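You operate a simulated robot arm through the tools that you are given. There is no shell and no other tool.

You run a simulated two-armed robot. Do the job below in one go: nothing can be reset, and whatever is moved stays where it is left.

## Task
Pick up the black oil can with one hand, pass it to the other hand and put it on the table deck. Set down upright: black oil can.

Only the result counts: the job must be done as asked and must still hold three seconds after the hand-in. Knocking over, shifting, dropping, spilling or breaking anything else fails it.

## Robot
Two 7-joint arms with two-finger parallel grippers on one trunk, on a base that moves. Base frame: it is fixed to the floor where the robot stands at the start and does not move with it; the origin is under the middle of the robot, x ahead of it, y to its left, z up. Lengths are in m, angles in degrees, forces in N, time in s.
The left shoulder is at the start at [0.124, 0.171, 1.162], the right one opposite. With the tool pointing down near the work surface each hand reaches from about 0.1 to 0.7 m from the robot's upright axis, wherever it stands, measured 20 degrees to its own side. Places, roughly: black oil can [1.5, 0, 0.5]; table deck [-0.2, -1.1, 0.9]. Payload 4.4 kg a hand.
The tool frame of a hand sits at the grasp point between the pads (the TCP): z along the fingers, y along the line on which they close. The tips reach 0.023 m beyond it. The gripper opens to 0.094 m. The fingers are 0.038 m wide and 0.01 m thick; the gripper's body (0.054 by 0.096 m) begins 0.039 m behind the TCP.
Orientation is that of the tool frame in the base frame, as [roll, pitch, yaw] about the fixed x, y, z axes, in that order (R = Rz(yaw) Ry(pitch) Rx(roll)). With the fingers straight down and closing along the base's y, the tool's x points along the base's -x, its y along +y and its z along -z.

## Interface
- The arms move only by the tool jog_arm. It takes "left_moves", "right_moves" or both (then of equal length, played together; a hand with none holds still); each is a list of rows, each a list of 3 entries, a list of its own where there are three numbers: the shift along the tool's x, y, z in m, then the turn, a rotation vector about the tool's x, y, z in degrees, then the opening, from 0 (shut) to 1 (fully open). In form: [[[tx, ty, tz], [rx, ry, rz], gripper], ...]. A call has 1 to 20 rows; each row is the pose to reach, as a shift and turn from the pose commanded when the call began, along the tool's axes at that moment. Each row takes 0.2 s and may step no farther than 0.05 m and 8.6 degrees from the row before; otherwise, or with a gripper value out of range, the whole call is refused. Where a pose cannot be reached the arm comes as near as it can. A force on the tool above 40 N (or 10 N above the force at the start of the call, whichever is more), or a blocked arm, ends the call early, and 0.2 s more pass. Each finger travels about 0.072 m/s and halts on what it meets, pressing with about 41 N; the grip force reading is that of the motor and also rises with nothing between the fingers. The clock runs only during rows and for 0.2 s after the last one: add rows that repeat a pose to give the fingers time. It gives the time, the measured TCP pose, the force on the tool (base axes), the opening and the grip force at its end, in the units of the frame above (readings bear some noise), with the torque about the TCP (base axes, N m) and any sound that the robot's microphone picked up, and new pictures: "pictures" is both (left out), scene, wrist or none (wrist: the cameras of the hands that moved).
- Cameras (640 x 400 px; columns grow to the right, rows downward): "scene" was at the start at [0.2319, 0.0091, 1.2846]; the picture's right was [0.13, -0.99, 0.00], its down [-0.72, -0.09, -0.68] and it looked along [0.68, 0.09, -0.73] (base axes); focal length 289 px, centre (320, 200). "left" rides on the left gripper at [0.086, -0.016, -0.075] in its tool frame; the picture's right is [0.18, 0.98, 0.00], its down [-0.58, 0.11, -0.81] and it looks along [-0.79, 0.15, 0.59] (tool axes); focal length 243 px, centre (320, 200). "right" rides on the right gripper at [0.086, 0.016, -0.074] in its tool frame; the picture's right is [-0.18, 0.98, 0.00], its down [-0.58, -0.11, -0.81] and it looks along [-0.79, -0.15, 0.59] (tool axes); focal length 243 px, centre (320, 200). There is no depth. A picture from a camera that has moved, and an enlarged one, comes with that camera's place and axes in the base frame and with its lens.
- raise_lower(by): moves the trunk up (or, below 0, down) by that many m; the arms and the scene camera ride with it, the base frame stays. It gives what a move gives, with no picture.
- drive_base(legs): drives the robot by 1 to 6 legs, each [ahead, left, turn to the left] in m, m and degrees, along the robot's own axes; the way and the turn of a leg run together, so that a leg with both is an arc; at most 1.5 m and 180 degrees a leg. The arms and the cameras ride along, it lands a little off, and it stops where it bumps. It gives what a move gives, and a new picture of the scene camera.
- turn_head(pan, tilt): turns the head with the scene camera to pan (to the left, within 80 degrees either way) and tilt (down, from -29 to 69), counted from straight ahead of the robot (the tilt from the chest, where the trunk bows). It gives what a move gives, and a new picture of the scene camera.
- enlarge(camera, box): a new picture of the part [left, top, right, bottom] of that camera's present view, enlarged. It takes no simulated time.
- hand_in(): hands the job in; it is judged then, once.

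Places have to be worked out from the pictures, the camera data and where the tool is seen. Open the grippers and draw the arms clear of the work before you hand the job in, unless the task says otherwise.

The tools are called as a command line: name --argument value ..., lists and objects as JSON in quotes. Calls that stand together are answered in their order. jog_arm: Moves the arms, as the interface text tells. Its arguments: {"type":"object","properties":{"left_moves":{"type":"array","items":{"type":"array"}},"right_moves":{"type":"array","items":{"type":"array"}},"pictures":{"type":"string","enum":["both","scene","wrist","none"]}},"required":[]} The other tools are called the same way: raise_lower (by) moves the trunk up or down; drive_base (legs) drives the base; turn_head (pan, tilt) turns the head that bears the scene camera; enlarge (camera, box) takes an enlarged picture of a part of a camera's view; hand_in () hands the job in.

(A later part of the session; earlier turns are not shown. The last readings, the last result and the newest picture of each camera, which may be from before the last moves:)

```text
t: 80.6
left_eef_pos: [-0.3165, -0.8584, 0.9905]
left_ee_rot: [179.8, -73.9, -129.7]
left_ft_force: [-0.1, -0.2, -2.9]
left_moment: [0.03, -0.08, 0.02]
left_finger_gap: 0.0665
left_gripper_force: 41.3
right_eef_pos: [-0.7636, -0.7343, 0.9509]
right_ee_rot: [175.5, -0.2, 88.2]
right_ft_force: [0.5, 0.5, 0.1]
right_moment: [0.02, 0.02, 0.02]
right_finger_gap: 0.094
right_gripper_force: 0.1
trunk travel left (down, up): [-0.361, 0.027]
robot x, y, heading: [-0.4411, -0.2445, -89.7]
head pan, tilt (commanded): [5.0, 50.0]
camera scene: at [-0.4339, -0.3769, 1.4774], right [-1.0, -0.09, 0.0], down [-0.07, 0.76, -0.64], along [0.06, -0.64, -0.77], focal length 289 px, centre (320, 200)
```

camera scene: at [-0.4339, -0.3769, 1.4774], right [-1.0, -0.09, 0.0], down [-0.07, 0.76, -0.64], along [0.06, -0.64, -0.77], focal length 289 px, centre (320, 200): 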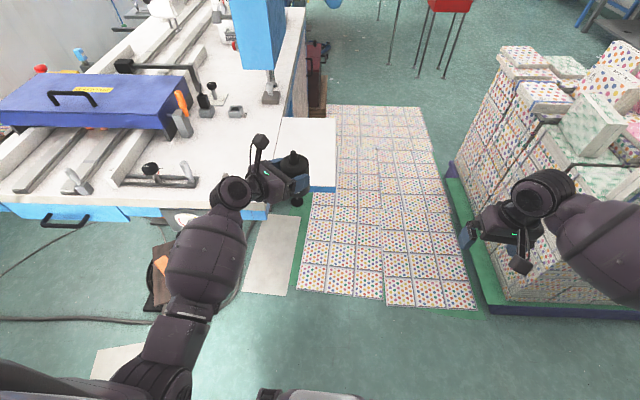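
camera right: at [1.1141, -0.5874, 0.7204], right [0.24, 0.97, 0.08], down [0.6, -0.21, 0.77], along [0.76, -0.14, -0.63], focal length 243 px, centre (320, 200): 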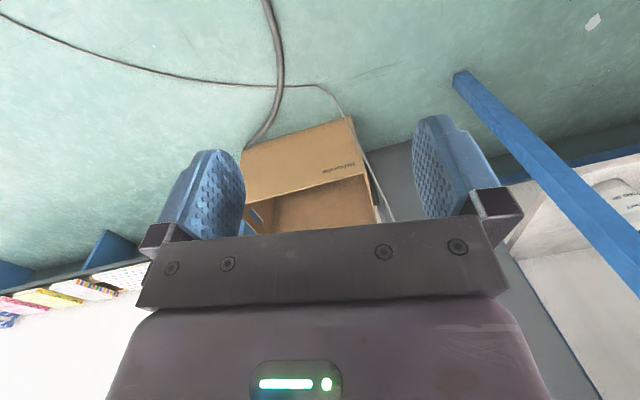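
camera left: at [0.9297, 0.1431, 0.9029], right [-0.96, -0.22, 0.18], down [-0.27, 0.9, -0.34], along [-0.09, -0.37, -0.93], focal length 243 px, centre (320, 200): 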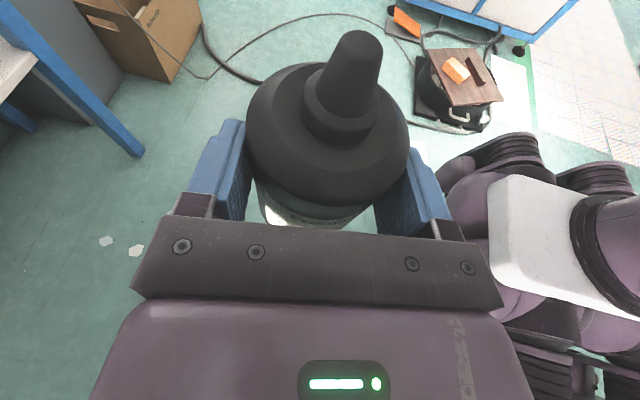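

Smooth so far. I finish the turn to point straight ahead.

jog_arm --left_moves '[[[0.0025, -0.0105, 0.0092], [7.61, 0, -2.2], 0], [[0.005, -0.021, 0.0184], [15.22, 0, -4.39], 0], [[0.0075, -0.0315, 0.0276], [22.83, 0, -6.59], 0], [[0.01, -0.042, 0.0368], [30.44, 0, -8.78], 0], [[0.0125, -0.0525, 0.046], [38.05, 0, -10.98], 0]]' --pictures "both"

```text
t: 81.7
left_eef_pos: [-0.2957, -0.9234, 0.9988]
left_ee_rot: [-138.2, -69.4, -144.8]
left_ft_force: [0.0, -0.2, -3.7]
left_moment: [0.07, -0.02, -0.01]
left_finger_gap: 0.0667
left_gripper_force: 41.0
right_eef_pos: [-0.7627, -0.7331, 0.9495]
right_ee_rot: [175.4, -0.2, 88.3]
right_ft_force: [0.3, 0.0, 1.0]
right_moment: [-0.02, -0.04, 0.02]
right_finger_gap: 0.0941
right_gripper_force: 0.1
trunk travel left (down, up): [-0.361, 0.027]
robot x, y, heading: [-0.4398, -0.246, -89.7]
head pan, tilt (commanded): [5.0, 50.0]
stopped in row 5 (left hand): the arm was blocked; the commanded pose is now the measured one
camera scene: at [-0.4335, -0.377, 1.4774], right [-1.0, -0.09, 0.0], down [-0.07, 0.76, -0.64], along [0.06, -0.64, -0.77], focal length 289 px, centre (320, 200)
camera left: at [-0.2914, -0.874, 1.1043], right [-0.98, 0.21, -0.06], down [0.22, 0.91, -0.36], along [-0.02, -0.36, -0.93], focal length 243 px, centre (320, 200)
```

scene: 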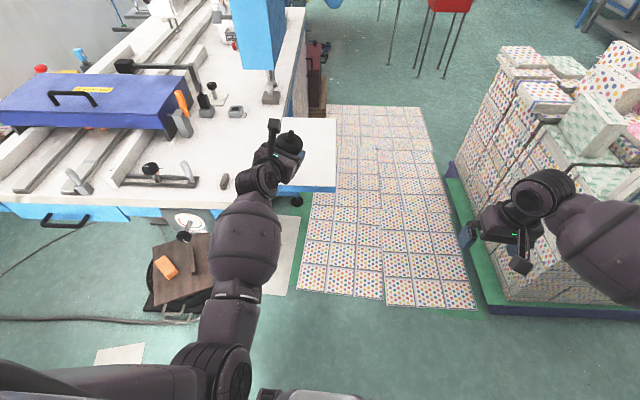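
left: 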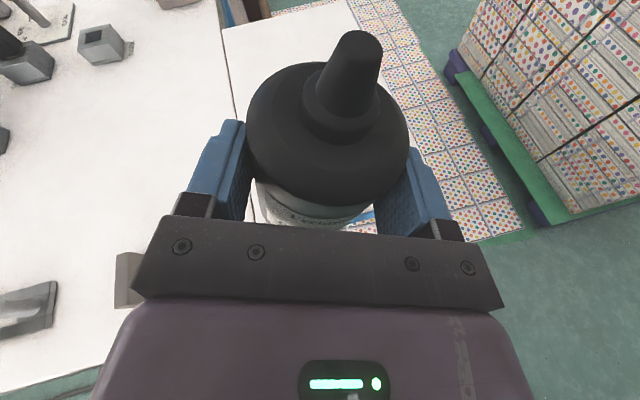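

The wrist hits a joint limit when pointing fully ahead, so I will work with the hand pointing ahead-right (about 45°). I drive 0.1 m nearer and then turn it back to that angle, levelling the can over the wing.

drive_base --legs '[[0.1, 0, 0]]'

```text
t: 82.8
left_eef_pos: [-0.2947, -1.0206, 0.9979]
left_ee_rot: [-138.5, -69.3, -144.5]
left_ft_force: [-1.3, -0.4, -3.2]
left_moment: [0.04, 0.0, 0.02]
left_finger_gap: 0.0667
left_gripper_force: 40.6
right_eef_pos: [-0.7607, -0.8313, 0.9502]
right_ee_rot: [175.5, -0.3, 88.3]
right_ft_force: [0.6, -0.5, -0.7]
right_moment: [0.02, -0.01, -0.01]
right_finger_gap: 0.0939
right_gripper_force: 0.1
trunk travel left (down, up): [-0.361, 0.027]
robot x, y, heading: [-0.4372, -0.3392, -89.5]
head pan, tilt (commanded): [5.0, 50.0]
camera scene: at [-0.4321, -0.4755, 1.4773], right [-1.0, -0.1, 0.0], down [-0.07, 0.76, -0.64], along [0.06, -0.64, -0.77], focal length 289 px, centre (320, 200)
```

scene: 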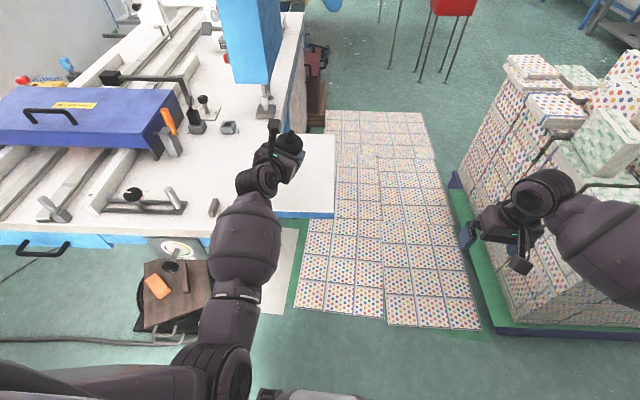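

Now I rotate the left hand back to the 45° direction and level the can above the wing.

jog_arm --left_moves '[[[-0.0033, 0.011, 0.0035], [-6.49, 0.644, -0.913], 0], [[-0.0066, 0.022, 0.007], [-12.98, 1.288, -1.826], 0], [[-0.0099, 0.033, 0.0105], [-19.47, 1.93, -2.74], 0], [[-0.0132, 0.044, 0.014], [-25.96, 2.576, -3.656], 0], [[-0.0165, 0.0551, 0.0175], [-32.45, 3.22, -4.57], 0], [[-0.0165, 0.0551, 0.0175], [-32.45, 3.22, -4.57], 0]]' --pictures "both"

```text
t: 84.2
left_eef_pos: [-0.3452, -1.018, 0.9674]
left_ee_rot: [179.8, -73.9, -134.9]
left_ft_force: [0.6, 0.8, -2.9]
left_moment: [0.04, -0.03, 0.01]
left_finger_gap: 0.0667
left_gripper_force: 40.9
right_eef_pos: [-0.7609, -0.8285, 0.9508]
right_ee_rot: [175.5, -0.2, 88.2]
right_ft_force: [0.2, -0.4, 0.0]
right_moment: [0.0, 0.0, -0.01]
right_finger_gap: 0.0941
right_gripper_force: 0.1
trunk travel left (down, up): [-0.361, 0.027]
robot x, y, heading: [-0.4376, -0.3402, -89.7]
head pan, tilt (commanded): [5.0, 50.0]
camera scene: at [-0.4322, -0.4736, 1.4775], right [-1.0, -0.1, 0.0], down [-0.07, 0.76, -0.64], along [0.06, -0.64, -0.77], focal length 289 px, centre (320, 200)
camera left: at [-0.3002, -0.9961, 1.0707], right [-0.73, 0.66, 0.18], down [0.59, 0.74, -0.34], along [-0.35, -0.14, -0.93], focal length 243 px, centre (320, 200)
```

scene: 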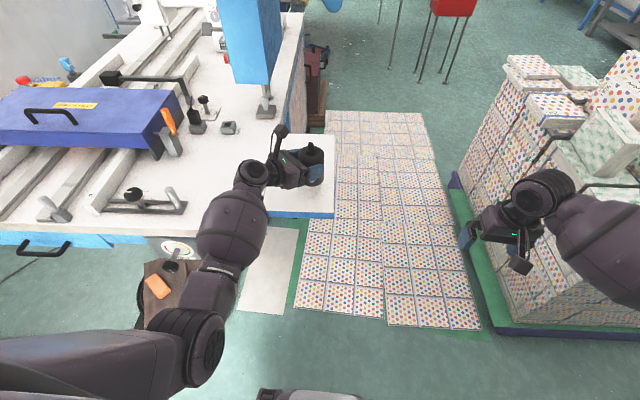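
left: 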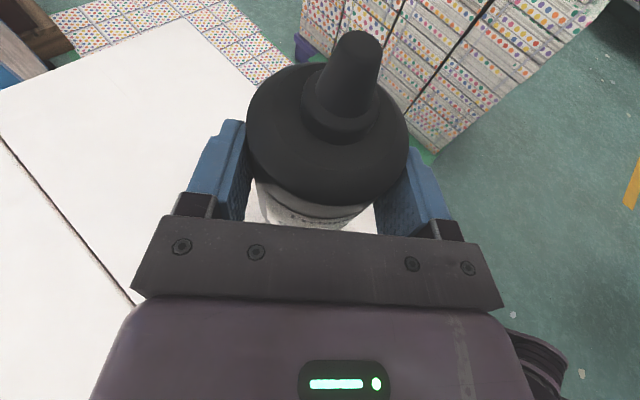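

The can is above the wing at about (-0.355,-1.028), upright. I lower it to just above the surface.

jog_arm --left_moves '[[[-0.0096, 0, 0.0028], [0, 0, 0], 0], [[-0.0192, 0, 0.0055], [0, 0, 0], 0], [[-0.0288, 0, 0.0083], [0, 0, 0], 0], [[-0.0385, 0, 0.011], [0, 0, 0], 0], [[-0.0462, 0, 0.0132], [0, 0, 0], 0]]' --pictures "scene"

enlarge --camera "scene" --box '[230, 110, 390, 210]'

```text
t: 85.4
left_eef_pos: [-0.3447, -1.0189, 0.9247]
left_ee_rot: [-179.1, -74.4, -135.8]
left_ft_force: [3.4, 3.4, 24.3]
left_moment: [0.6, -0.39, 0.01]
left_finger_gap: 0.0664
left_gripper_force: 41.0
right_eef_pos: [-0.7629, -0.8276, 0.9521]
right_ee_rot: [175.5, -0.2, 88.4]
right_ft_force: [-0.2, -0.6, 0.4]
right_moment: [-0.02, 0.01, 0.0]
right_finger_gap: 0.094
right_gripper_force: 0.0
trunk travel left (down, up): [-0.361, 0.027]
robot x, y, heading: [-0.4364, -0.3403, -89.5]
head pan, tilt (commanded): [5.0, 50.0]
camera scene: at [-0.432, -0.4712, 1.478], right [-1.0, -0.1, 0.0], down [-0.07, 0.76, -0.64], along [0.06, -0.64, -0.77], focal length 289 px, centre (320, 200)
```

scene: 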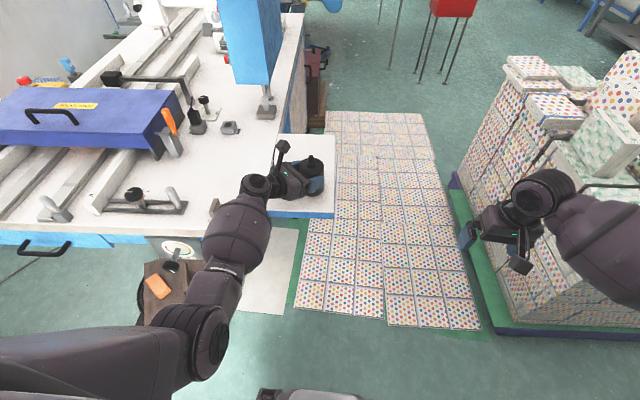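

```text
4.00 times, centred on (310, 160) of scene
camera zoom: at [-0.432, -0.4712, 1.478], right [-1.0, -0.1, 0.0], down [-0.07, 0.76, -0.64], along [0.06, -0.64, -0.77], focal length 1154 px, centre (360, 360)
```

zoom: 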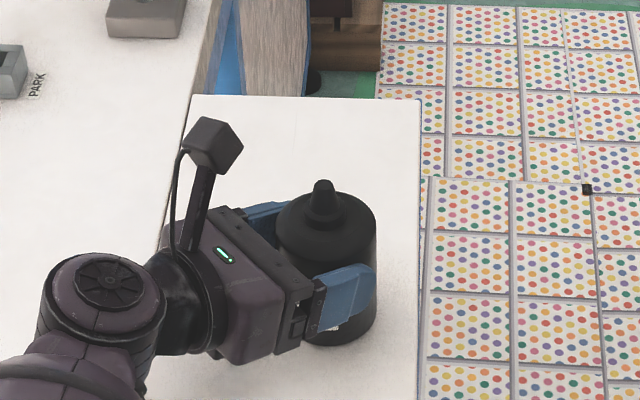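

The can's base has touched (27 N upward) at its edge nearest the palm: it leans about 8° toward the palm. I lift a little, tilt the hand 8° further down to right the can, and set it down again softly.

jog_arm --left_moves '[[[0.0096, 0, -0.0028], [0, -4, 0], 0], [[0.0125, 0, -0.0036], [0, -8, 0], 0], [[0.0096, 0, -0.0028], [0, -8, 0], 0], [[0.0072, 0, -0.0021], [0, -8, 0], 0]]' --pictures "scene"

enlarge --camera "scene" --box '[230, 110, 390, 210]'

```text
t: 86.4
left_eef_pos: [-0.3447, -1.0179, 0.9286]
left_ee_rot: [-179.6, -66.2, -135.3]
left_ft_force: [3.4, 7.9, 23.2]
left_moment: [-0.01, 0.56, -0.18]
left_finger_gap: 0.0666
left_gripper_force: 41.0
right_eef_pos: [-0.7615, -0.8271, 0.9504]
right_ee_rot: [175.6, 0.0, 88.4]
right_ft_force: [-0.2, -0.3, -0.1]
right_moment: [-0.01, 0.03, 0.03]
right_finger_gap: 0.0939
right_gripper_force: 0.1
trunk travel left (down, up): [-0.361, 0.027]
robot x, y, heading: [-0.4409, -0.3416, -89.5]
head pan, tilt (commanded): [5.0, 50.0]
camera scene: at [-0.4319, -0.4705, 1.478], right [-1.0, -0.1, 0.0], down [-0.07, 0.76, -0.64], along [0.06, -0.64, -0.76], focal length 289 px, centre (320, 200)
```

scene: 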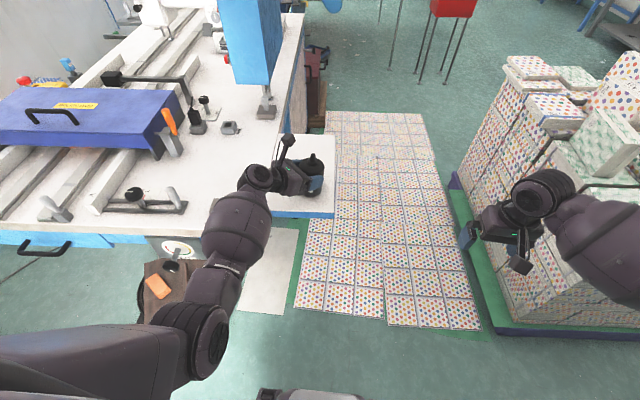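

```text
4.00 times, centred on (310, 160) of scene
camera zoom: at [-0.4319, -0.4705, 1.478], right [-1.0, -0.1, 0.0], down [-0.07, 0.76, -0.64], along [0.06, -0.64, -0.76], focal length 1154 px, centre (360, 360)
```

zoom: 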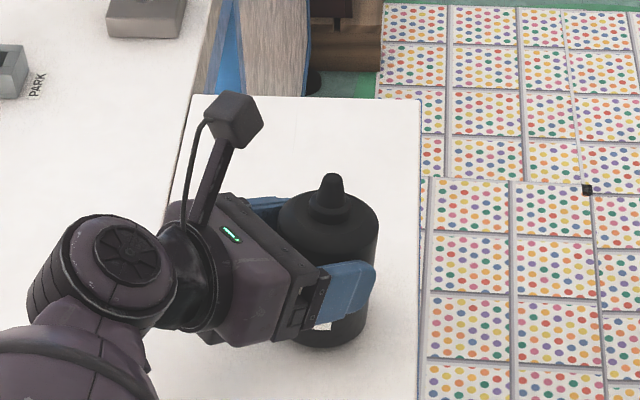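

Now the far edge touches, so the can is nearly upright (within about 2°). I ease the pressure, then open the fingers slightly so that it stands by itself on the wing.

jog_arm --left_moves '[[[0.0035, 0, -0.0015], [0, 1, 0], 0], [[0.0035, 0, -0.0015], [0, 1, 0], 0.74], [[0.0035, 0, -0.0015], [0, 1, 0], 0.8], [[0.0035, 0, -0.0015], [0, 1, 0], 0.88], [[0.0035, 0, -0.0015], [0, 1, 0], 0.88]]' --pictures "both"

```text
t: 87.6
left_eef_pos: [-0.3448, -1.0198, 0.9296]
left_ee_rot: [179.8, -66.9, -134.8]
left_ft_force: [0.3, -0.5, 0.3]
left_moment: [0.0, -0.01, 0.03]
left_finger_gap: 0.0828
left_gripper_force: 0.0
right_eef_pos: [-0.7611, -0.8282, 0.9505]
right_ee_rot: [175.4, -0.2, 88.3]
right_ft_force: [0.0, 0.5, 1.0]
right_moment: [0.03, -0.01, 0.0]
right_finger_gap: 0.0939
right_gripper_force: 0.0
trunk travel left (down, up): [-0.361, 0.027]
robot x, y, heading: [-0.4422, -0.3414, -89.4]
head pan, tilt (commanded): [5.0, 50.0]
camera scene: at [-0.4321, -0.4737, 1.4774], right [-1.0, -0.1, 0.0], down [-0.07, 0.76, -0.64], along [0.06, -0.64, -0.77], focal length 289 px, centre (320, 200)
camera left: at [-0.3088, -1.0055, 1.0385], right [-0.75, 0.64, 0.17], down [0.61, 0.76, -0.22], along [-0.27, -0.06, -0.96], focal length 243 px, centre (320, 200)
```

scene: 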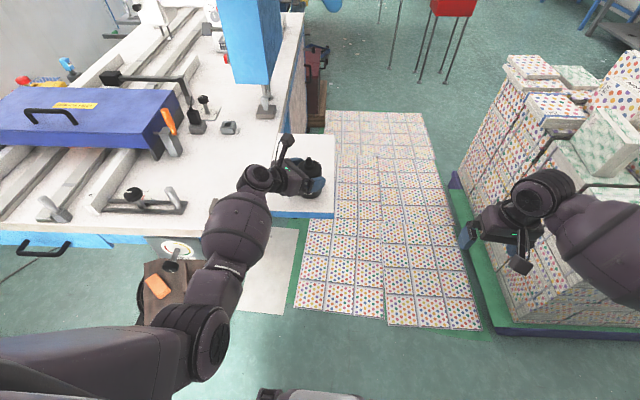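
left: 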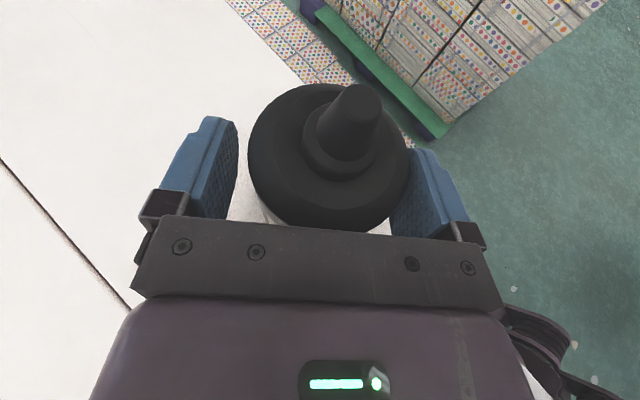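

The can stands by itself on the wing. I enlarge the scene view to measure its place and the deck height before regrasping lower.

enlarge --camera "scene" --box '[230, 110, 390, 210]'

enlarge --camera "left" --box '[160, 40, 480, 240]'

```text
4.00 times, centred on (310, 160) of scene
camera zoom: at [-0.4321, -0.4737, 1.4774], right [-1.0, -0.1, 0.0], down [-0.07, 0.76, -0.64], along [0.06, -0.64, -0.77], focal length 1154 px, centre (360, 360)
```

zoom: 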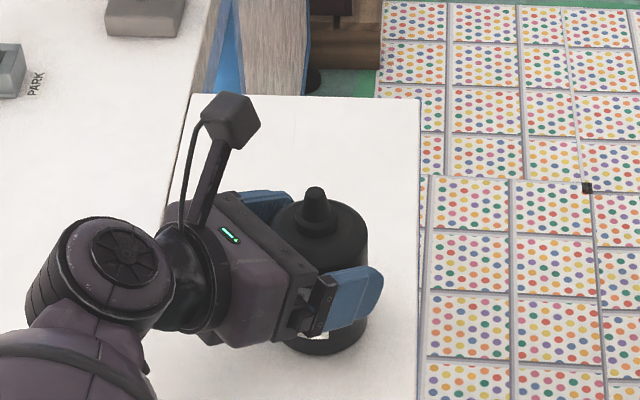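

```text
2.00 times, centred on (320, 140) of left
camera zoom: at [-0.3088, -1.0055, 1.0385], right [-0.75, 0.64, 0.17], down [0.61, 0.76, -0.22], along [-0.27, -0.06, -0.96], focal length 485 px, centre (320, 320)
```

zoom: 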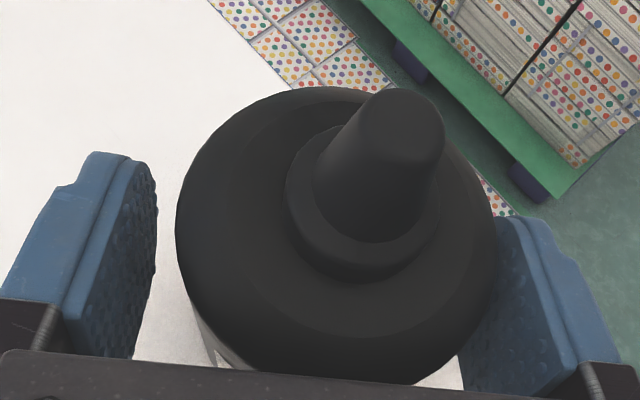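

Deck (wing) top is at z 0.862; the can's axis is at (-0.351,-1.0235) and its tip at 0.983. I open fully and move the left hand down 3.3 cm along the can with the tilt back at 16°, to regrasp near its base.

jog_arm --left_moves '[[[-0.0023, 0.001, -0.0055], [0, 3.5, 0], 1], [[-0.0115, 0.0015, -0.0016], [0, 7, 0], 1], [[-0.0207, 0.0015, 0.0023], [0, 7, 0], 1], [[-0.0281, 0.0015, 0.0055], [0, 7, 0], 1], [[-0.0323, 0.0015, 0.0073], [0, 7, 0], 1], [[-0.0323, 0.0015, 0.0073], [0, 7, 0], 1]]' --pictures "both"

```text
t: 89.0
left_eef_pos: [-0.3414, -1.0138, 0.8978]
left_ee_rot: [179.8, -74.0, -134.8]
left_ft_force: [0.0, -0.3, 0.6]
left_moment: [0.01, 0.01, 0.02]
left_finger_gap: 0.0939
left_gripper_force: 0.1
right_eef_pos: [-0.7626, -0.8289, 0.9514]
right_ee_rot: [175.5, -0.2, 88.3]
right_ft_force: [-0.1, 0.1, 0.2]
right_moment: [-0.01, -0.02, 0.01]
right_finger_gap: 0.0941
right_gripper_force: 0.0
trunk travel left (down, up): [-0.361, 0.027]
robot x, y, heading: [-0.4398, -0.34, -89.3]
head pan, tilt (commanded): [5.0, 50.0]
camera scene: at [-0.4321, -0.4736, 1.4775], right [-1.0, -0.1, 0.0], down [-0.07, 0.76, -0.64], along [0.06, -0.64, -0.77], focal length 289 px, centre (320, 200)
camera left: at [-0.2956, -0.9913, 1.0011], right [-0.73, 0.66, 0.18], down [0.58, 0.74, -0.34], along [-0.35, -0.14, -0.93], focal length 243 px, centre (320, 200)
```

scene: 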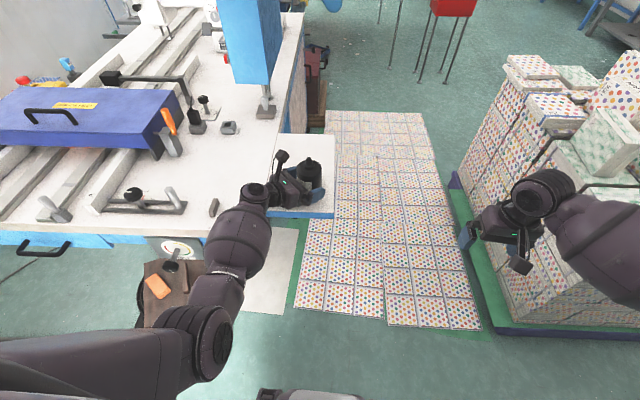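
left: 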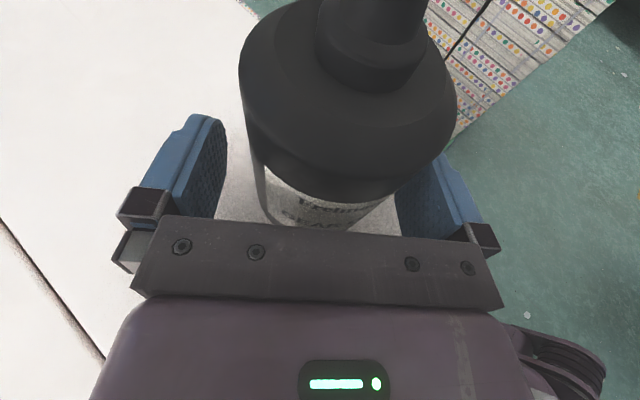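

Clear of contact with TCP 0.036 m above the wing. I lower 2 mm more and close the gripper near the can's base.

jog_arm --left_moves '[[[-0.0019, 0, 0.0006], [0, 0, 0], 0.8], [[-0.0019, 0, 0.0006], [0, 0, 0], 0.4], [[-0.0019, 0, 0.0006], [0, 0, 0], 0], [[-0.0019, 0, 0.0006], [0, 0, 0], 0]]' --pictures "none"

```text
t: 90.0
left_eef_pos: [-0.3421, -1.0141, 0.8962]
left_ee_rot: [179.8, -73.8, -134.9]
left_ft_force: [-1.6, 0.3, 1.3]
left_moment: [-0.03, -0.03, -0.01]
left_finger_gap: 0.0666
left_gripper_force: 41.2
right_eef_pos: [-0.7627, -0.8288, 0.9501]
right_ee_rot: [175.5, -0.3, 88.3]
right_ft_force: [1.1, 0.4, -0.7]
right_moment: [-0.02, -0.03, -0.01]
right_finger_gap: 0.0942
right_gripper_force: 0.0
trunk travel left (down, up): [-0.361, 0.027]
robot x, y, heading: [-0.4421, -0.3405, -89.6]
head pan, tilt (commanded): [5.0, 50.0]
```

Gripped again near the base (contact about 0.03 m up). I lift the can 10 cm straight up.

jog_arm --left_moves '[[[0.0096, 0, -0.0028], [0, 0, 0], 0], [[0.0288, 0, -0.0083], [0, 0, 0], 0], [[0.048, 0, -0.0138], [0, 0, 0], 0], [[0.0673, 0, -0.0193], [0, 0, 0], 0], [[0.0865, 0, -0.0248], [0, 0, 0], 0], [[0.0961, 0, -0.0276], [0, 0, 0], 0]]' --pictures "both"

```text
t: 91.4
left_eef_pos: [-0.3418, -1.0142, 0.9957]
left_ee_rot: [179.6, -73.9, -134.7]
left_ft_force: [0.4, 0.2, -2.7]
left_moment: [0.0, -0.04, 0.01]
left_finger_gap: 0.0667
left_gripper_force: 41.0
right_eef_pos: [-0.7628, -0.8297, 0.9509]
right_ee_rot: [175.5, -0.2, 88.3]
right_ft_force: [0.1, 0.4, 0.1]
right_moment: [-0.04, 0.03, 0.01]
right_finger_gap: 0.0941
right_gripper_force: 0.1
trunk travel left (down, up): [-0.361, 0.027]
robot x, y, heading: [-0.4404, -0.34, -89.4]
head pan, tilt (commanded): [5.0, 50.0]
camera scene: at [-0.4321, -0.4739, 1.4774], right [-1.0, -0.1, 0.0], down [-0.07, 0.76, -0.64], along [0.06, -0.64, -0.77], focal length 289 px, centre (320, 200)
camera left: at [-0.2968, -0.9914, 1.0995], right [-0.73, 0.66, 0.18], down [0.58, 0.74, -0.33], along [-0.35, -0.14, -0.93], focal length 243 px, centre (320, 200)
```

scene: 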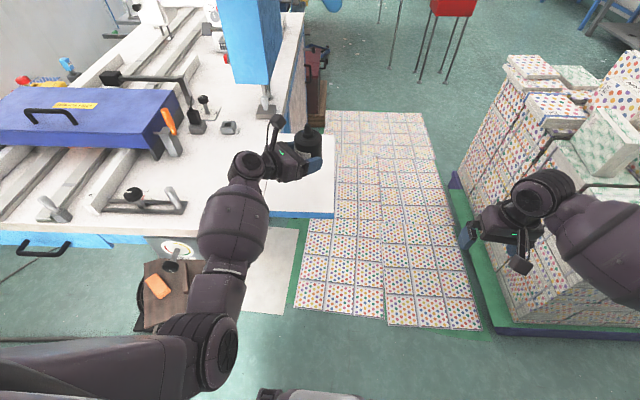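
left: 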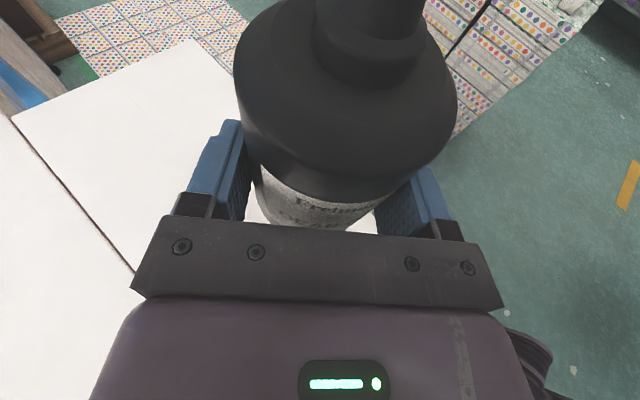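

The can is held low now, leaving its upper part free. I swing the left hand to point right in front of me for the handover.

jog_arm --left_moves '[[[-0.0013, 0.0226, -0.0065], [-6.41, 0, 1.837], 0], [[-0.0027, 0.0453, -0.013], [-12.82, 0, 3.673], 0], [[-0.004, 0.0679, -0.0195], [-19.22, 0, 5.51], 0], [[-0.0053, 0.0905, -0.0259], [-25.63, 0, 7.347], 0], [[-0.0067, 0.1132, -0.0324], [-32.04, 0, 9.183], 0], [[-0.008, 0.1358, -0.0389], [-38.45, 0, 11.02], 0]]' --pictures "scene"

```text
t: 92.8
left_eef_pos: [-0.4113, -0.8908, 0.9997]
left_ee_rot: [179.7, -74.1, -174.9]
left_ft_force: [-0.8, -0.5, -2.9]
left_moment: [-0.01, -0.03, 0.03]
left_finger_gap: 0.0667
left_gripper_force: 41.0
right_eef_pos: [-0.7629, -0.8286, 0.9511]
right_ee_rot: [175.5, -0.2, 88.4]
right_ft_force: [-1.5, 0.3, 0.6]
right_moment: [-0.06, -0.01, -0.02]
right_finger_gap: 0.0942
right_gripper_force: 0.1
trunk travel left (down, up): [-0.361, 0.027]
robot x, y, heading: [-0.4404, -0.3369, -89.6]
head pan, tilt (commanded): [5.0, 50.0]
camera scene: at [-0.4322, -0.4737, 1.4774], right [-1.0, -0.1, 0.0], down [-0.07, 0.76, -0.64], along [0.06, -0.64, -0.77], focal length 289 px, centre (320, 200)
```

scene: 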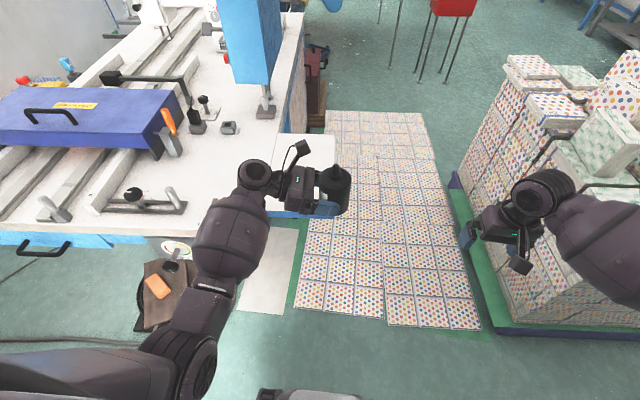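

The left hand waits with the can at about (-0.425,-0.892), base z 0.966. I now bring the right hand to a waiting point 15 cm up and to the right of the can, turning it to point left-down at 45° with its fingers closing parallel to the left ones.

jog_arm --right_moves '[[[-0.006, 0.0227, -0.0171], [-2.63, 3.02, 7.24], 1], [[-0.0119, 0.0454, -0.0342], [-5.26, 6.05, 14.49], 1], [[-0.0179, 0.0681, -0.0513], [-7.9, 9.07, 21.73], 1], [[-0.0239, 0.0908, -0.0684], [-10.53, 12.09, 28.97], 1], [[-0.0298, 0.1135, -0.0855], [-13.16, 15.11, 36.21], 1], [[-0.0358, 0.1363, -0.1025], [-15.79, 18.14, 43.46], 1]]' --pictures "scene"

```text
t: 94.2
left_eef_pos: [-0.4101, -0.89, 0.9997]
left_ee_rot: [179.6, -74.1, -174.7]
left_ft_force: [-0.3, 0.7, -3.2]
left_moment: [-0.01, -0.07, -0.03]
left_finger_gap: 0.0666
left_gripper_force: 41.2
right_eef_pos: [-0.6344, -0.8692, 1.0631]
right_ee_rot: [168.4, -25.4, 47.0]
right_ft_force: [0.2, 0.4, -0.2]
right_moment: [-0.01, 0.0, 0.02]
right_finger_gap: 0.094
right_gripper_force: 0.1
trunk travel left (down, up): [-0.361, 0.027]
robot x, y, heading: [-0.4423, -0.338, -89.4]
head pan, tilt (commanded): [5.0, 50.0]
camera scene: at [-0.4316, -0.474, 1.4774], right [-1.0, -0.1, 0.0], down [-0.07, 0.76, -0.64], along [0.06, -0.64, -0.77], focal length 289 px, centre (320, 200)
```

scene: 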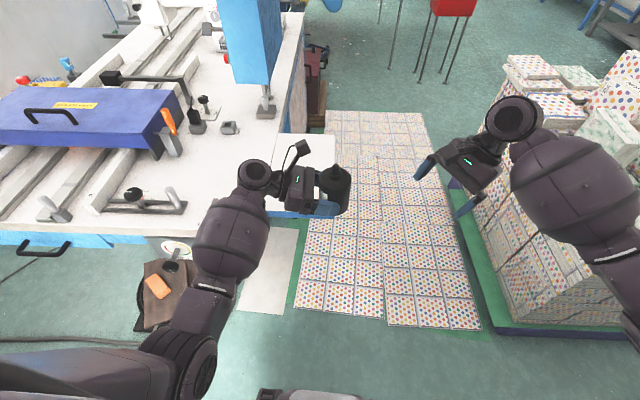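

The right hand turns well. I complete its move to the waiting point.

jog_arm --right_moves '[[[0.0167, 0.0218, -0.0089], [-2.63, 3.02, 7.24], 1], [[0.0334, 0.0436, -0.0178], [-5.26, 6.05, 14.49], 1], [[0.05, 0.0655, -0.0266], [-7.9, 9.07, 21.73], 1], [[0.0667, 0.0873, -0.0355], [-10.53, 12.09, 28.97], 1], [[0.0834, 0.1091, -0.0444], [-13.16, 15.11, 36.21], 1], [[0.0834, 0.1091, -0.0444], [-13.16, 15.11, 36.21], 1]]' --pictures "both"

enlarge --camera "scene" --box '[230, 90, 470, 240]'

```text
t: 95.6
left_eef_pos: [-0.4117, -0.8908, 0.9995]
left_ee_rot: [179.7, -74.0, -174.7]
left_ft_force: [-0.6, -0.2, -2.7]
left_moment: [-0.01, -0.05, 0.0]
left_finger_gap: 0.0666
left_gripper_force: 40.6
right_eef_pos: [-0.5307, -0.9033, 1.1572]
right_ee_rot: [-179.8, -44.9, 4.9]
right_ft_force: [0.0, -0.3, -0.4]
right_moment: [0.04, -0.01, 0.01]
right_finger_gap: 0.0941
right_gripper_force: 0.0
trunk travel left (down, up): [-0.361, 0.027]
robot x, y, heading: [-0.4394, -0.3413, -89.4]
head pan, tilt (commanded): [5.0, 50.0]
camera scene: at [-0.4325, -0.4738, 1.4774], right [-1.0, -0.1, 0.0], down [-0.07, 0.76, -0.64], along [0.06, -0.64, -0.77], focal length 289 px, centre (320, 200)
camera right: at [-0.5202, -0.9183, 1.2721], right [-0.04, -0.99, -0.13], down [-0.99, 0.02, 0.16], along [-0.15, 0.14, -0.98], focal length 243 px, centre (320, 200)
```

scene: 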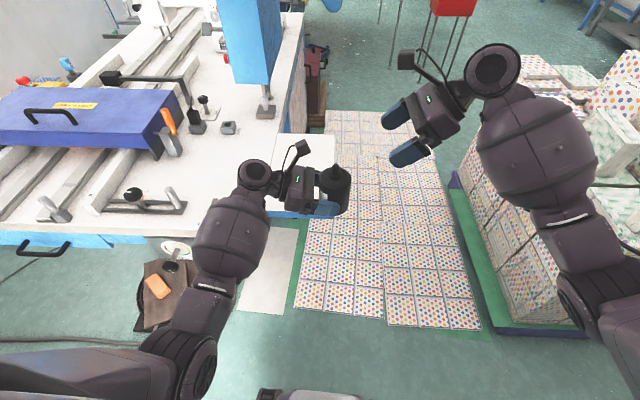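
right: 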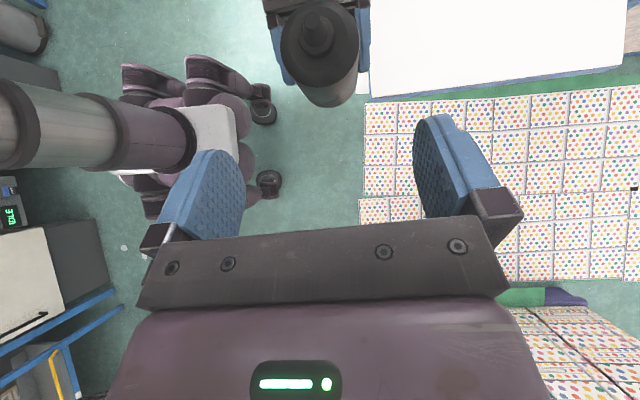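

```text
2.67 times, centred on (350, 165) of scene
camera zoom: at [-0.4325, -0.4738, 1.4774], right [-1.0, -0.1, 0.0], down [-0.07, 0.76, -0.64], along [0.06, -0.64, -0.77], focal length 770 px, centre (240, 293)
```

zoom: 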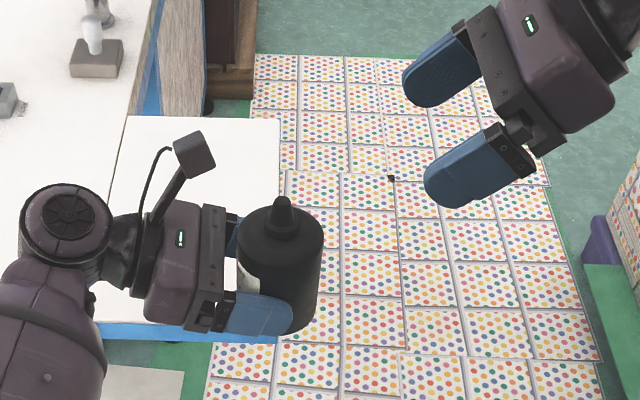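

The right hand waits exactly as planned; the can's tip triangulates to (-0.4235,-0.894,1.082). I advance the right hand 11 cm along its fingers toward the can's upper body.

jog_arm --right_moves '[[[0, -0.0003, 0.0275], [0, 0, 0], 1], [[0, -0.0006, 0.055], [0, 0, 0], 1], [[-0.0001, -0.0009, 0.0825], [0, 0, 0], 1], [[-0.0001, -0.0009, 0.11], [0, 0, 0], 1], [[-0.0001, -0.0009, 0.11], [0, 0, 0], 1]]' --pictures "both"

enlarge --camera "scene" --box '[250, 110, 442, 230]'

```text
t: 96.8
left_eef_pos: [-0.4117, -0.8909, 0.9986]
left_ee_rot: [179.6, -74.1, -174.6]
left_ft_force: [-0.6, 0.3, -3.1]
left_moment: [0.03, -0.03, 0.02]
left_finger_gap: 0.0666
left_gripper_force: 40.8
right_eef_pos: [-0.4539, -0.8933, 1.0795]
right_ee_rot: [-179.9, -44.9, 5.0]
right_ft_force: [0.3, -0.8, 0.8]
right_moment: [-0.01, 0.0, 0.0]
right_finger_gap: 0.0938
right_gripper_force: 0.0
trunk travel left (down, up): [-0.361, 0.027]
robot x, y, heading: [-0.4378, -0.3435, -89.6]
head pan, tilt (commanded): [5.0, 50.0]
camera scene: at [-0.4325, -0.4738, 1.4775], right [-1.0, -0.1, 0.0], down [-0.07, 0.76, -0.64], along [0.06, -0.64, -0.77], focal length 289 px, centre (320, 200)
camera right: at [-0.4423, -0.9102, 1.1952], right [-0.04, -0.99, -0.13], down [-0.99, 0.02, 0.16], along [-0.16, 0.14, -0.98], focal length 243 px, centre (320, 200)
```

scene: 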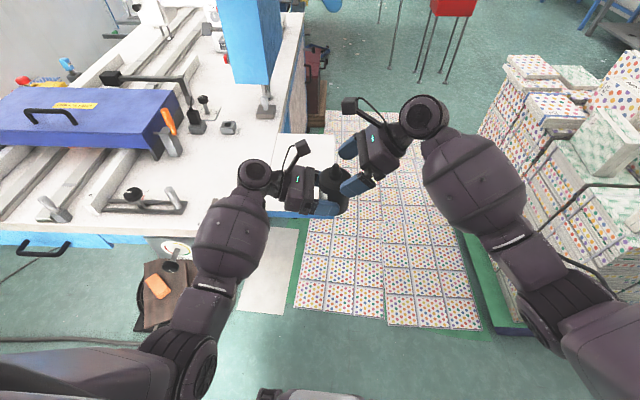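
right: 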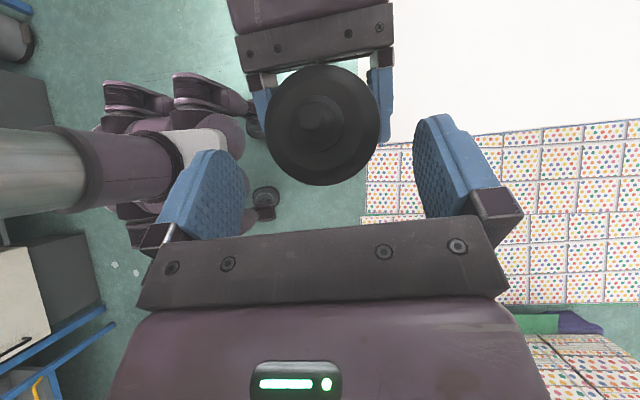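

```text
3.33 times, centred on (346, 170) of scene
camera zoom: at [-0.4325, -0.4738, 1.4775], right [-1.0, -0.1, 0.0], down [-0.07, 0.76, -0.64], along [0.06, -0.64, -0.77], focal length 962 px, centre (233, 300)
```

zoom: 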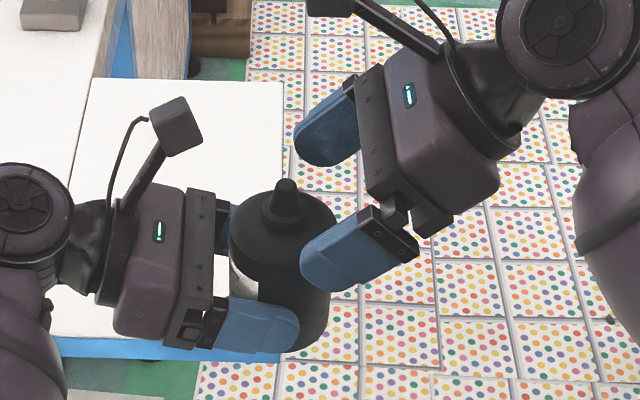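

Well aligned: the can is centred between the right fingers. I advance the remaining 4.2 cm slowly so that the fingers straddle the can's upper body.

jog_arm --right_moves '[[[0, 0, 0.0104], [0, 0, 0], 1], [[0, 0, 0.0208], [0, 0, 0], 1], [[0, 0, 0.0312], [0, 0, 0], 1], [[0, 0, 0.0416], [0, 0, 0], 1], [[0, 0, 0.0416], [0, 0, 0], 1]]' --pictures "both"

enlarge --camera "scene" --box '[250, 110, 442, 230]'

```text
t: 98.0
left_eef_pos: [-0.4118, -0.8909, 1.0002]
left_ee_rot: [179.6, -74.0, -174.7]
left_ft_force: [0.0, -0.3, -2.9]
left_moment: [-0.02, -0.02, 0.01]
left_finger_gap: 0.0669
left_gripper_force: 41.2
right_eef_pos: [-0.4239, -0.8905, 1.0508]
right_ee_rot: [-179.9, -44.9, 4.9]
right_ft_force: [0.1, 0.3, 0.7]
right_moment: [-0.03, -0.01, 0.01]
right_finger_gap: 0.0941
right_gripper_force: 0.2
trunk travel left (down, up): [-0.361, 0.027]
robot x, y, heading: [-0.4413, -0.3408, -89.4]
head pan, tilt (commanded): [5.0, 50.0]
camera scene: at [-0.4322, -0.4738, 1.4774], right [-1.0, -0.1, 0.0], down [-0.07, 0.76, -0.64], along [0.06, -0.64, -0.77], focal length 289 px, centre (320, 200)
camera right: at [-0.4136, -0.9064, 1.1658], right [-0.04, -0.99, -0.13], down [-0.99, 0.02, 0.16], along [-0.16, 0.14, -0.98], focal length 243 px, centre (320, 200)
```

scene: 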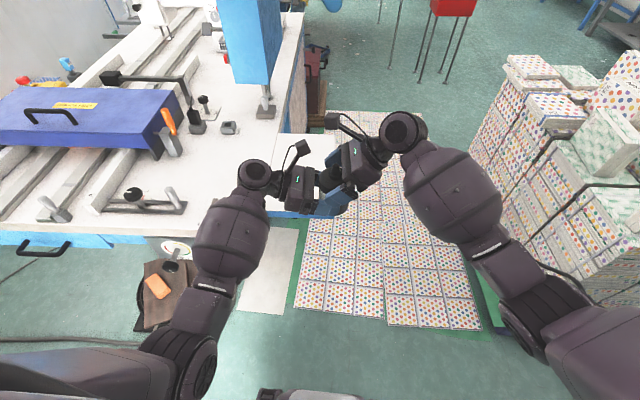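
right: 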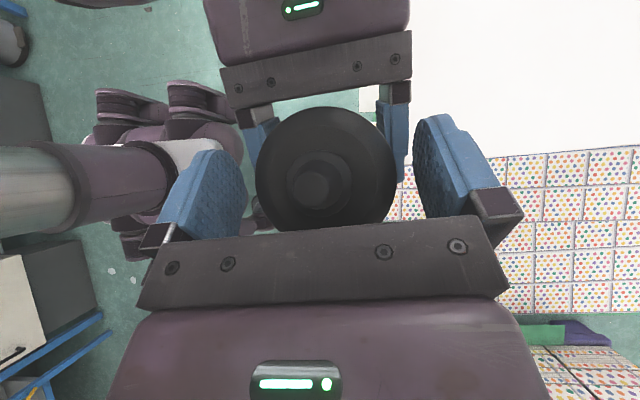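

```text
3.33 times, centred on (346, 170) of scene
camera zoom: at [-0.4322, -0.4738, 1.4774], right [-1.0, -0.1, 0.0], down [-0.07, 0.76, -0.64], along [0.06, -0.64, -0.77], focal length 962 px, centre (233, 300)
```

zoom: 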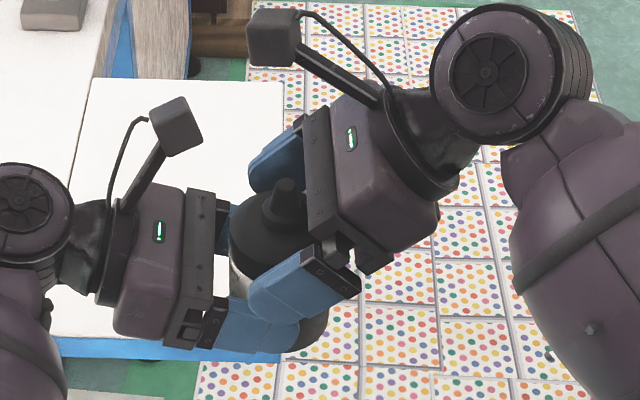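

The right fingers straddle the upper body with no contact, and a few millimetres above the left fingers. I raise the right hand 2 mm and close it on the can.

jog_arm --right_moves '[[[0.0014, 0, -0.0014], [0, 0, 0], 1], [[0.0014, 0, -0.0014], [0, 0, 0], 0.75], [[0.0014, 0, -0.0014], [0, 0, 0], 0.4], [[0.0014, 0, -0.0014], [0, 0, 0], 0], [[0.0014, 0, -0.0014], [0, 0, 0], 0]]' --pictures "both"

enlarge --camera "scene" --box '[250, 110, 442, 230]'

```text
t: 99.2
left_eef_pos: [-0.412, -0.8896, 0.9992]
left_ee_rot: [179.6, -74.0, -174.9]
left_ft_force: [-2.8, 25.6, 2.8]
left_moment: [-1.08, -0.2, -0.41]
left_finger_gap: 0.0668
left_gripper_force: 41.1
right_eef_pos: [-0.4239, -0.8914, 1.0529]
right_ee_rot: [-179.9, -44.9, 5.0]
right_ft_force: [3.7, -26.4, -2.8]
right_moment: [-0.32, 0.04, 0.09]
right_finger_gap: 0.0665
right_gripper_force: 41.0
trunk travel left (down, up): [-0.361, 0.027]
robot x, y, heading: [-0.4398, -0.3429, -89.5]
head pan, tilt (commanded): [5.0, 50.0]
camera scene: at [-0.4321, -0.4738, 1.4774], right [-1.0, -0.1, 0.0], down [-0.07, 0.76, -0.64], along [0.06, -0.64, -0.77], focal length 289 px, centre (320, 200)
camera right: at [-0.4142, -0.9069, 1.1677], right [-0.05, -0.99, -0.13], down [-0.99, 0.02, 0.16], along [-0.16, 0.14, -0.98], focal length 243 px, centre (320, 200)
```

scene: 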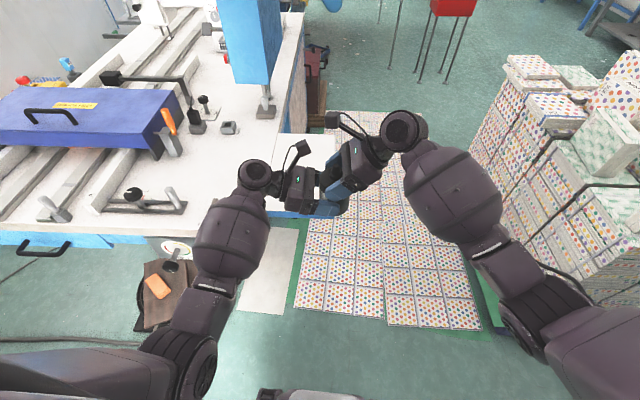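
right: 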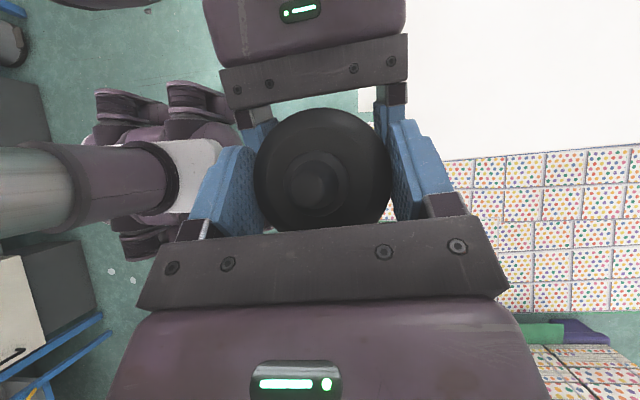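

```text
3.33 times, centred on (346, 170) of scene
camera zoom: at [-0.4321, -0.4738, 1.4774], right [-1.0, -0.1, 0.0], down [-0.07, 0.76, -0.64], along [0.06, -0.64, -0.77], focal length 962 px, centre (233, 300)
```

zoom: 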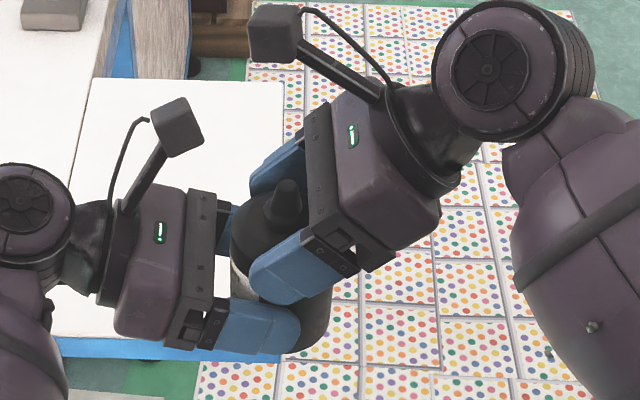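

Both hands hold the can (right gap 0.0665, 41 N), with about 26 N of sideways strain between them. I ease the right hand a few millimetres toward -y to relax it.

jog_arm --right_moves '[[[0, 0.0012, 0], [0, 0, 0], 0], [[0, 0.0024, 0], [0, 0, 0], 0], [[0, 0.0035, 0], [0, 0, 0], 0], [[0, 0.0035, 0], [0, 0, 0], 0]]' --pictures "none"

```text
t: 100.2
left_eef_pos: [-0.4108, -0.8913, 0.9996]
left_ee_rot: [179.5, -74.0, -174.5]
left_ft_force: [-0.5, 0.3, 1.1]
left_moment: [0.89, 0.25, -0.45]
left_finger_gap: 0.0667
left_gripper_force: 40.7
right_eef_pos: [-0.4231, -0.8927, 1.0519]
right_ee_rot: [-179.7, -45.1, 5.1]
right_ft_force: [0.7, -1.3, -1.1]
right_moment: [-0.96, -0.29, 0.42]
right_finger_gap: 0.0668
right_gripper_force: 41.1
trunk travel left (down, up): [-0.361, 0.027]
robot x, y, heading: [-0.4416, -0.3401, -89.1]
head pan, tilt (commanded): [5.0, 50.0]
```

Strain is gone (about 1 N). Now I open the left gripper so that the right hand alone holds the can.

jog_arm --left_moves '[[[0, 0, 0], [0, 0, 0], 0.75], [[0, 0, 0], [0, 0, 0], 0.9], [[0, 0, 0], [0, 0, 0], 1], [[0, 0, 0], [0, 0, 0], 1]]' --pictures "both"

enlarge --camera "scene" --box '[250, 110, 442, 230]'

```text
t: 101.2
left_eef_pos: [-0.411, -0.8901, 0.9984]
left_ee_rot: [179.7, -74.0, -174.7]
left_ft_force: [-1.0, -0.5, -0.2]
left_moment: [-0.02, 0.04, 0.0]
left_finger_gap: 0.0943
left_gripper_force: 0.0
right_eef_pos: [-0.4237, -0.8929, 1.0521]
right_ee_rot: [-180.0, -44.9, 5.0]
right_ft_force: [0.0, 0.2, -0.4]
right_moment: [-0.01, 0.0, -0.02]
right_finger_gap: 0.0666
right_gripper_force: 41.2
trunk travel left (down, up): [-0.361, 0.027]
robot x, y, heading: [-0.4395, -0.3379, -89.4]
head pan, tilt (commanded): [5.0, 50.0]
camera scene: at [-0.4321, -0.4738, 1.4774], right [-1.0, -0.1, 0.0], down [-0.07, 0.76, -0.64], along [0.06, -0.64, -0.77], focal length 289 px, centre (320, 200)
camera left: at [-0.3621, -0.9023, 1.1028], right [-0.14, 0.97, 0.18], down [0.92, 0.19, -0.34], along [-0.36, 0.12, -0.92], focal length 243 px, centre (320, 200)
```

scene: 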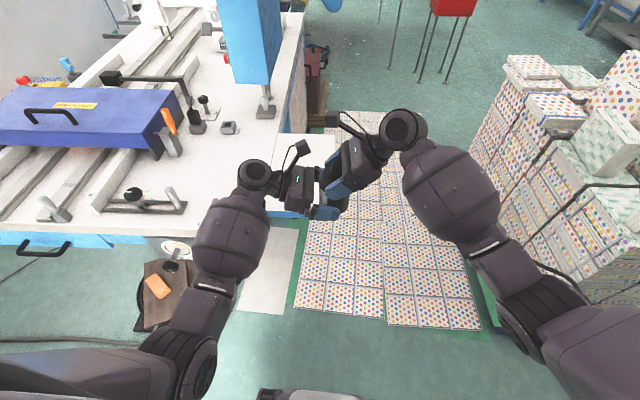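
left: 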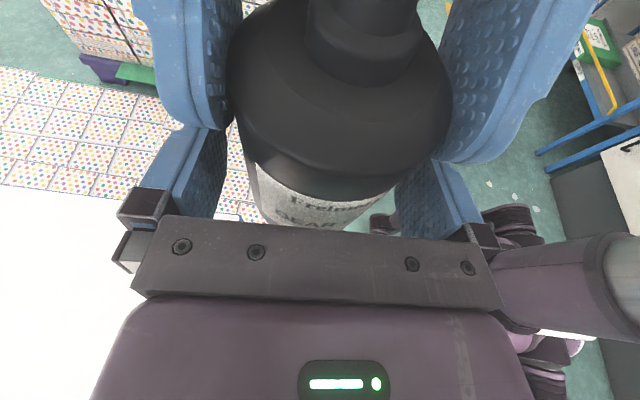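

```text
3.33 times, centred on (346, 170) of scene
camera zoom: at [-0.4321, -0.4738, 1.4774], right [-1.0, -0.1, 0.0], down [-0.07, 0.76, -0.64], along [0.06, -0.64, -0.77], focal length 962 px, centre (233, 300)
```

zoom: 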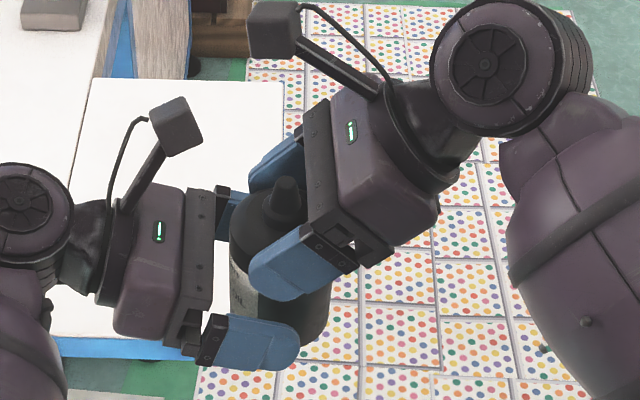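

The right hand now holds the can alone. I draw the left hand straight back out from around it.

jog_arm --left_moves '[[[0, 0, -0.02], [0, 0, 0], 1], [[0, 0, -0.045], [0, 0, 0], 1], [[0, 0, -0.075], [0, 0, 0], 1], [[0, 0, -0.105], [0, 0, 0], 1], [[0, 0, -0.13], [0, 0, 0], 1]]' --pictures "both"

enlarge --camera "scene" --box '[250, 110, 442, 230]'

```text
t: 102.4
left_eef_pos: [-0.2841, -0.8793, 1.033]
left_ee_rot: [179.5, -74.0, -174.7]
left_ft_force: [0.6, 0.4, -0.3]
left_moment: [0.02, 0.01, 0.0]
left_finger_gap: 0.0939
left_gripper_force: 0.1
right_eef_pos: [-0.424, -0.8935, 1.0523]
right_ee_rot: [-179.8, -44.9, 4.9]
right_ft_force: [0.3, -0.2, 0.6]
right_moment: [-0.01, -0.03, 0.03]
right_finger_gap: 0.0663
right_gripper_force: 41.1
trunk travel left (down, up): [-0.361, 0.027]
robot x, y, heading: [-0.436, -0.3394, -89.5]
head pan, tilt (commanded): [5.0, 50.0]
camera scene: at [-0.4316, -0.4738, 1.4774], right [-1.0, -0.1, 0.0], down [-0.07, 0.76, -0.64], along [0.06, -0.64, -0.77], focal length 289 px, centre (320, 200)
camera left: at [-0.2359, -0.8925, 1.1373], right [-0.14, 0.97, 0.18], down [0.92, 0.19, -0.34], along [-0.36, 0.12, -0.92], focal length 243 px, centre (320, 200)
```

scene: 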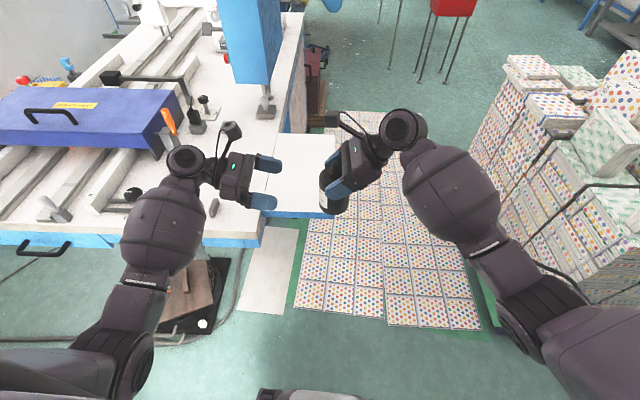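
left: 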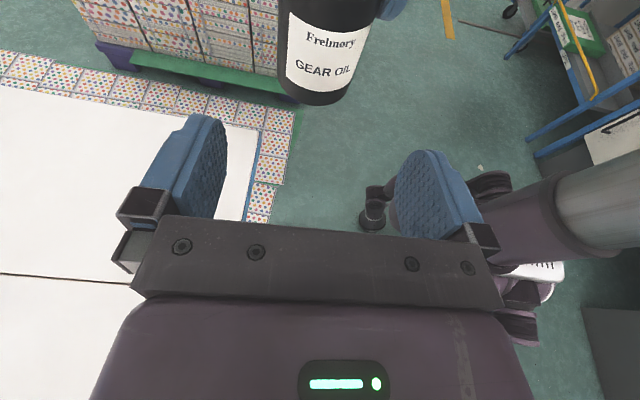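

```text
3.33 times, centred on (346, 170) of scene
camera zoom: at [-0.4316, -0.4738, 1.4774], right [-1.0, -0.1, 0.0], down [-0.07, 0.76, -0.64], along [0.06, -0.64, -0.77], focal length 962 px, centre (233, 300)
```

zoom: 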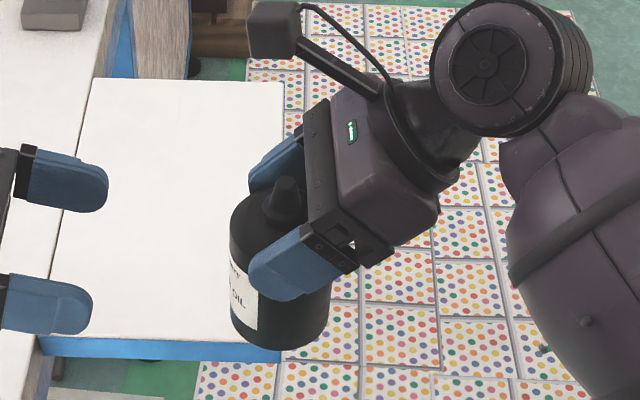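

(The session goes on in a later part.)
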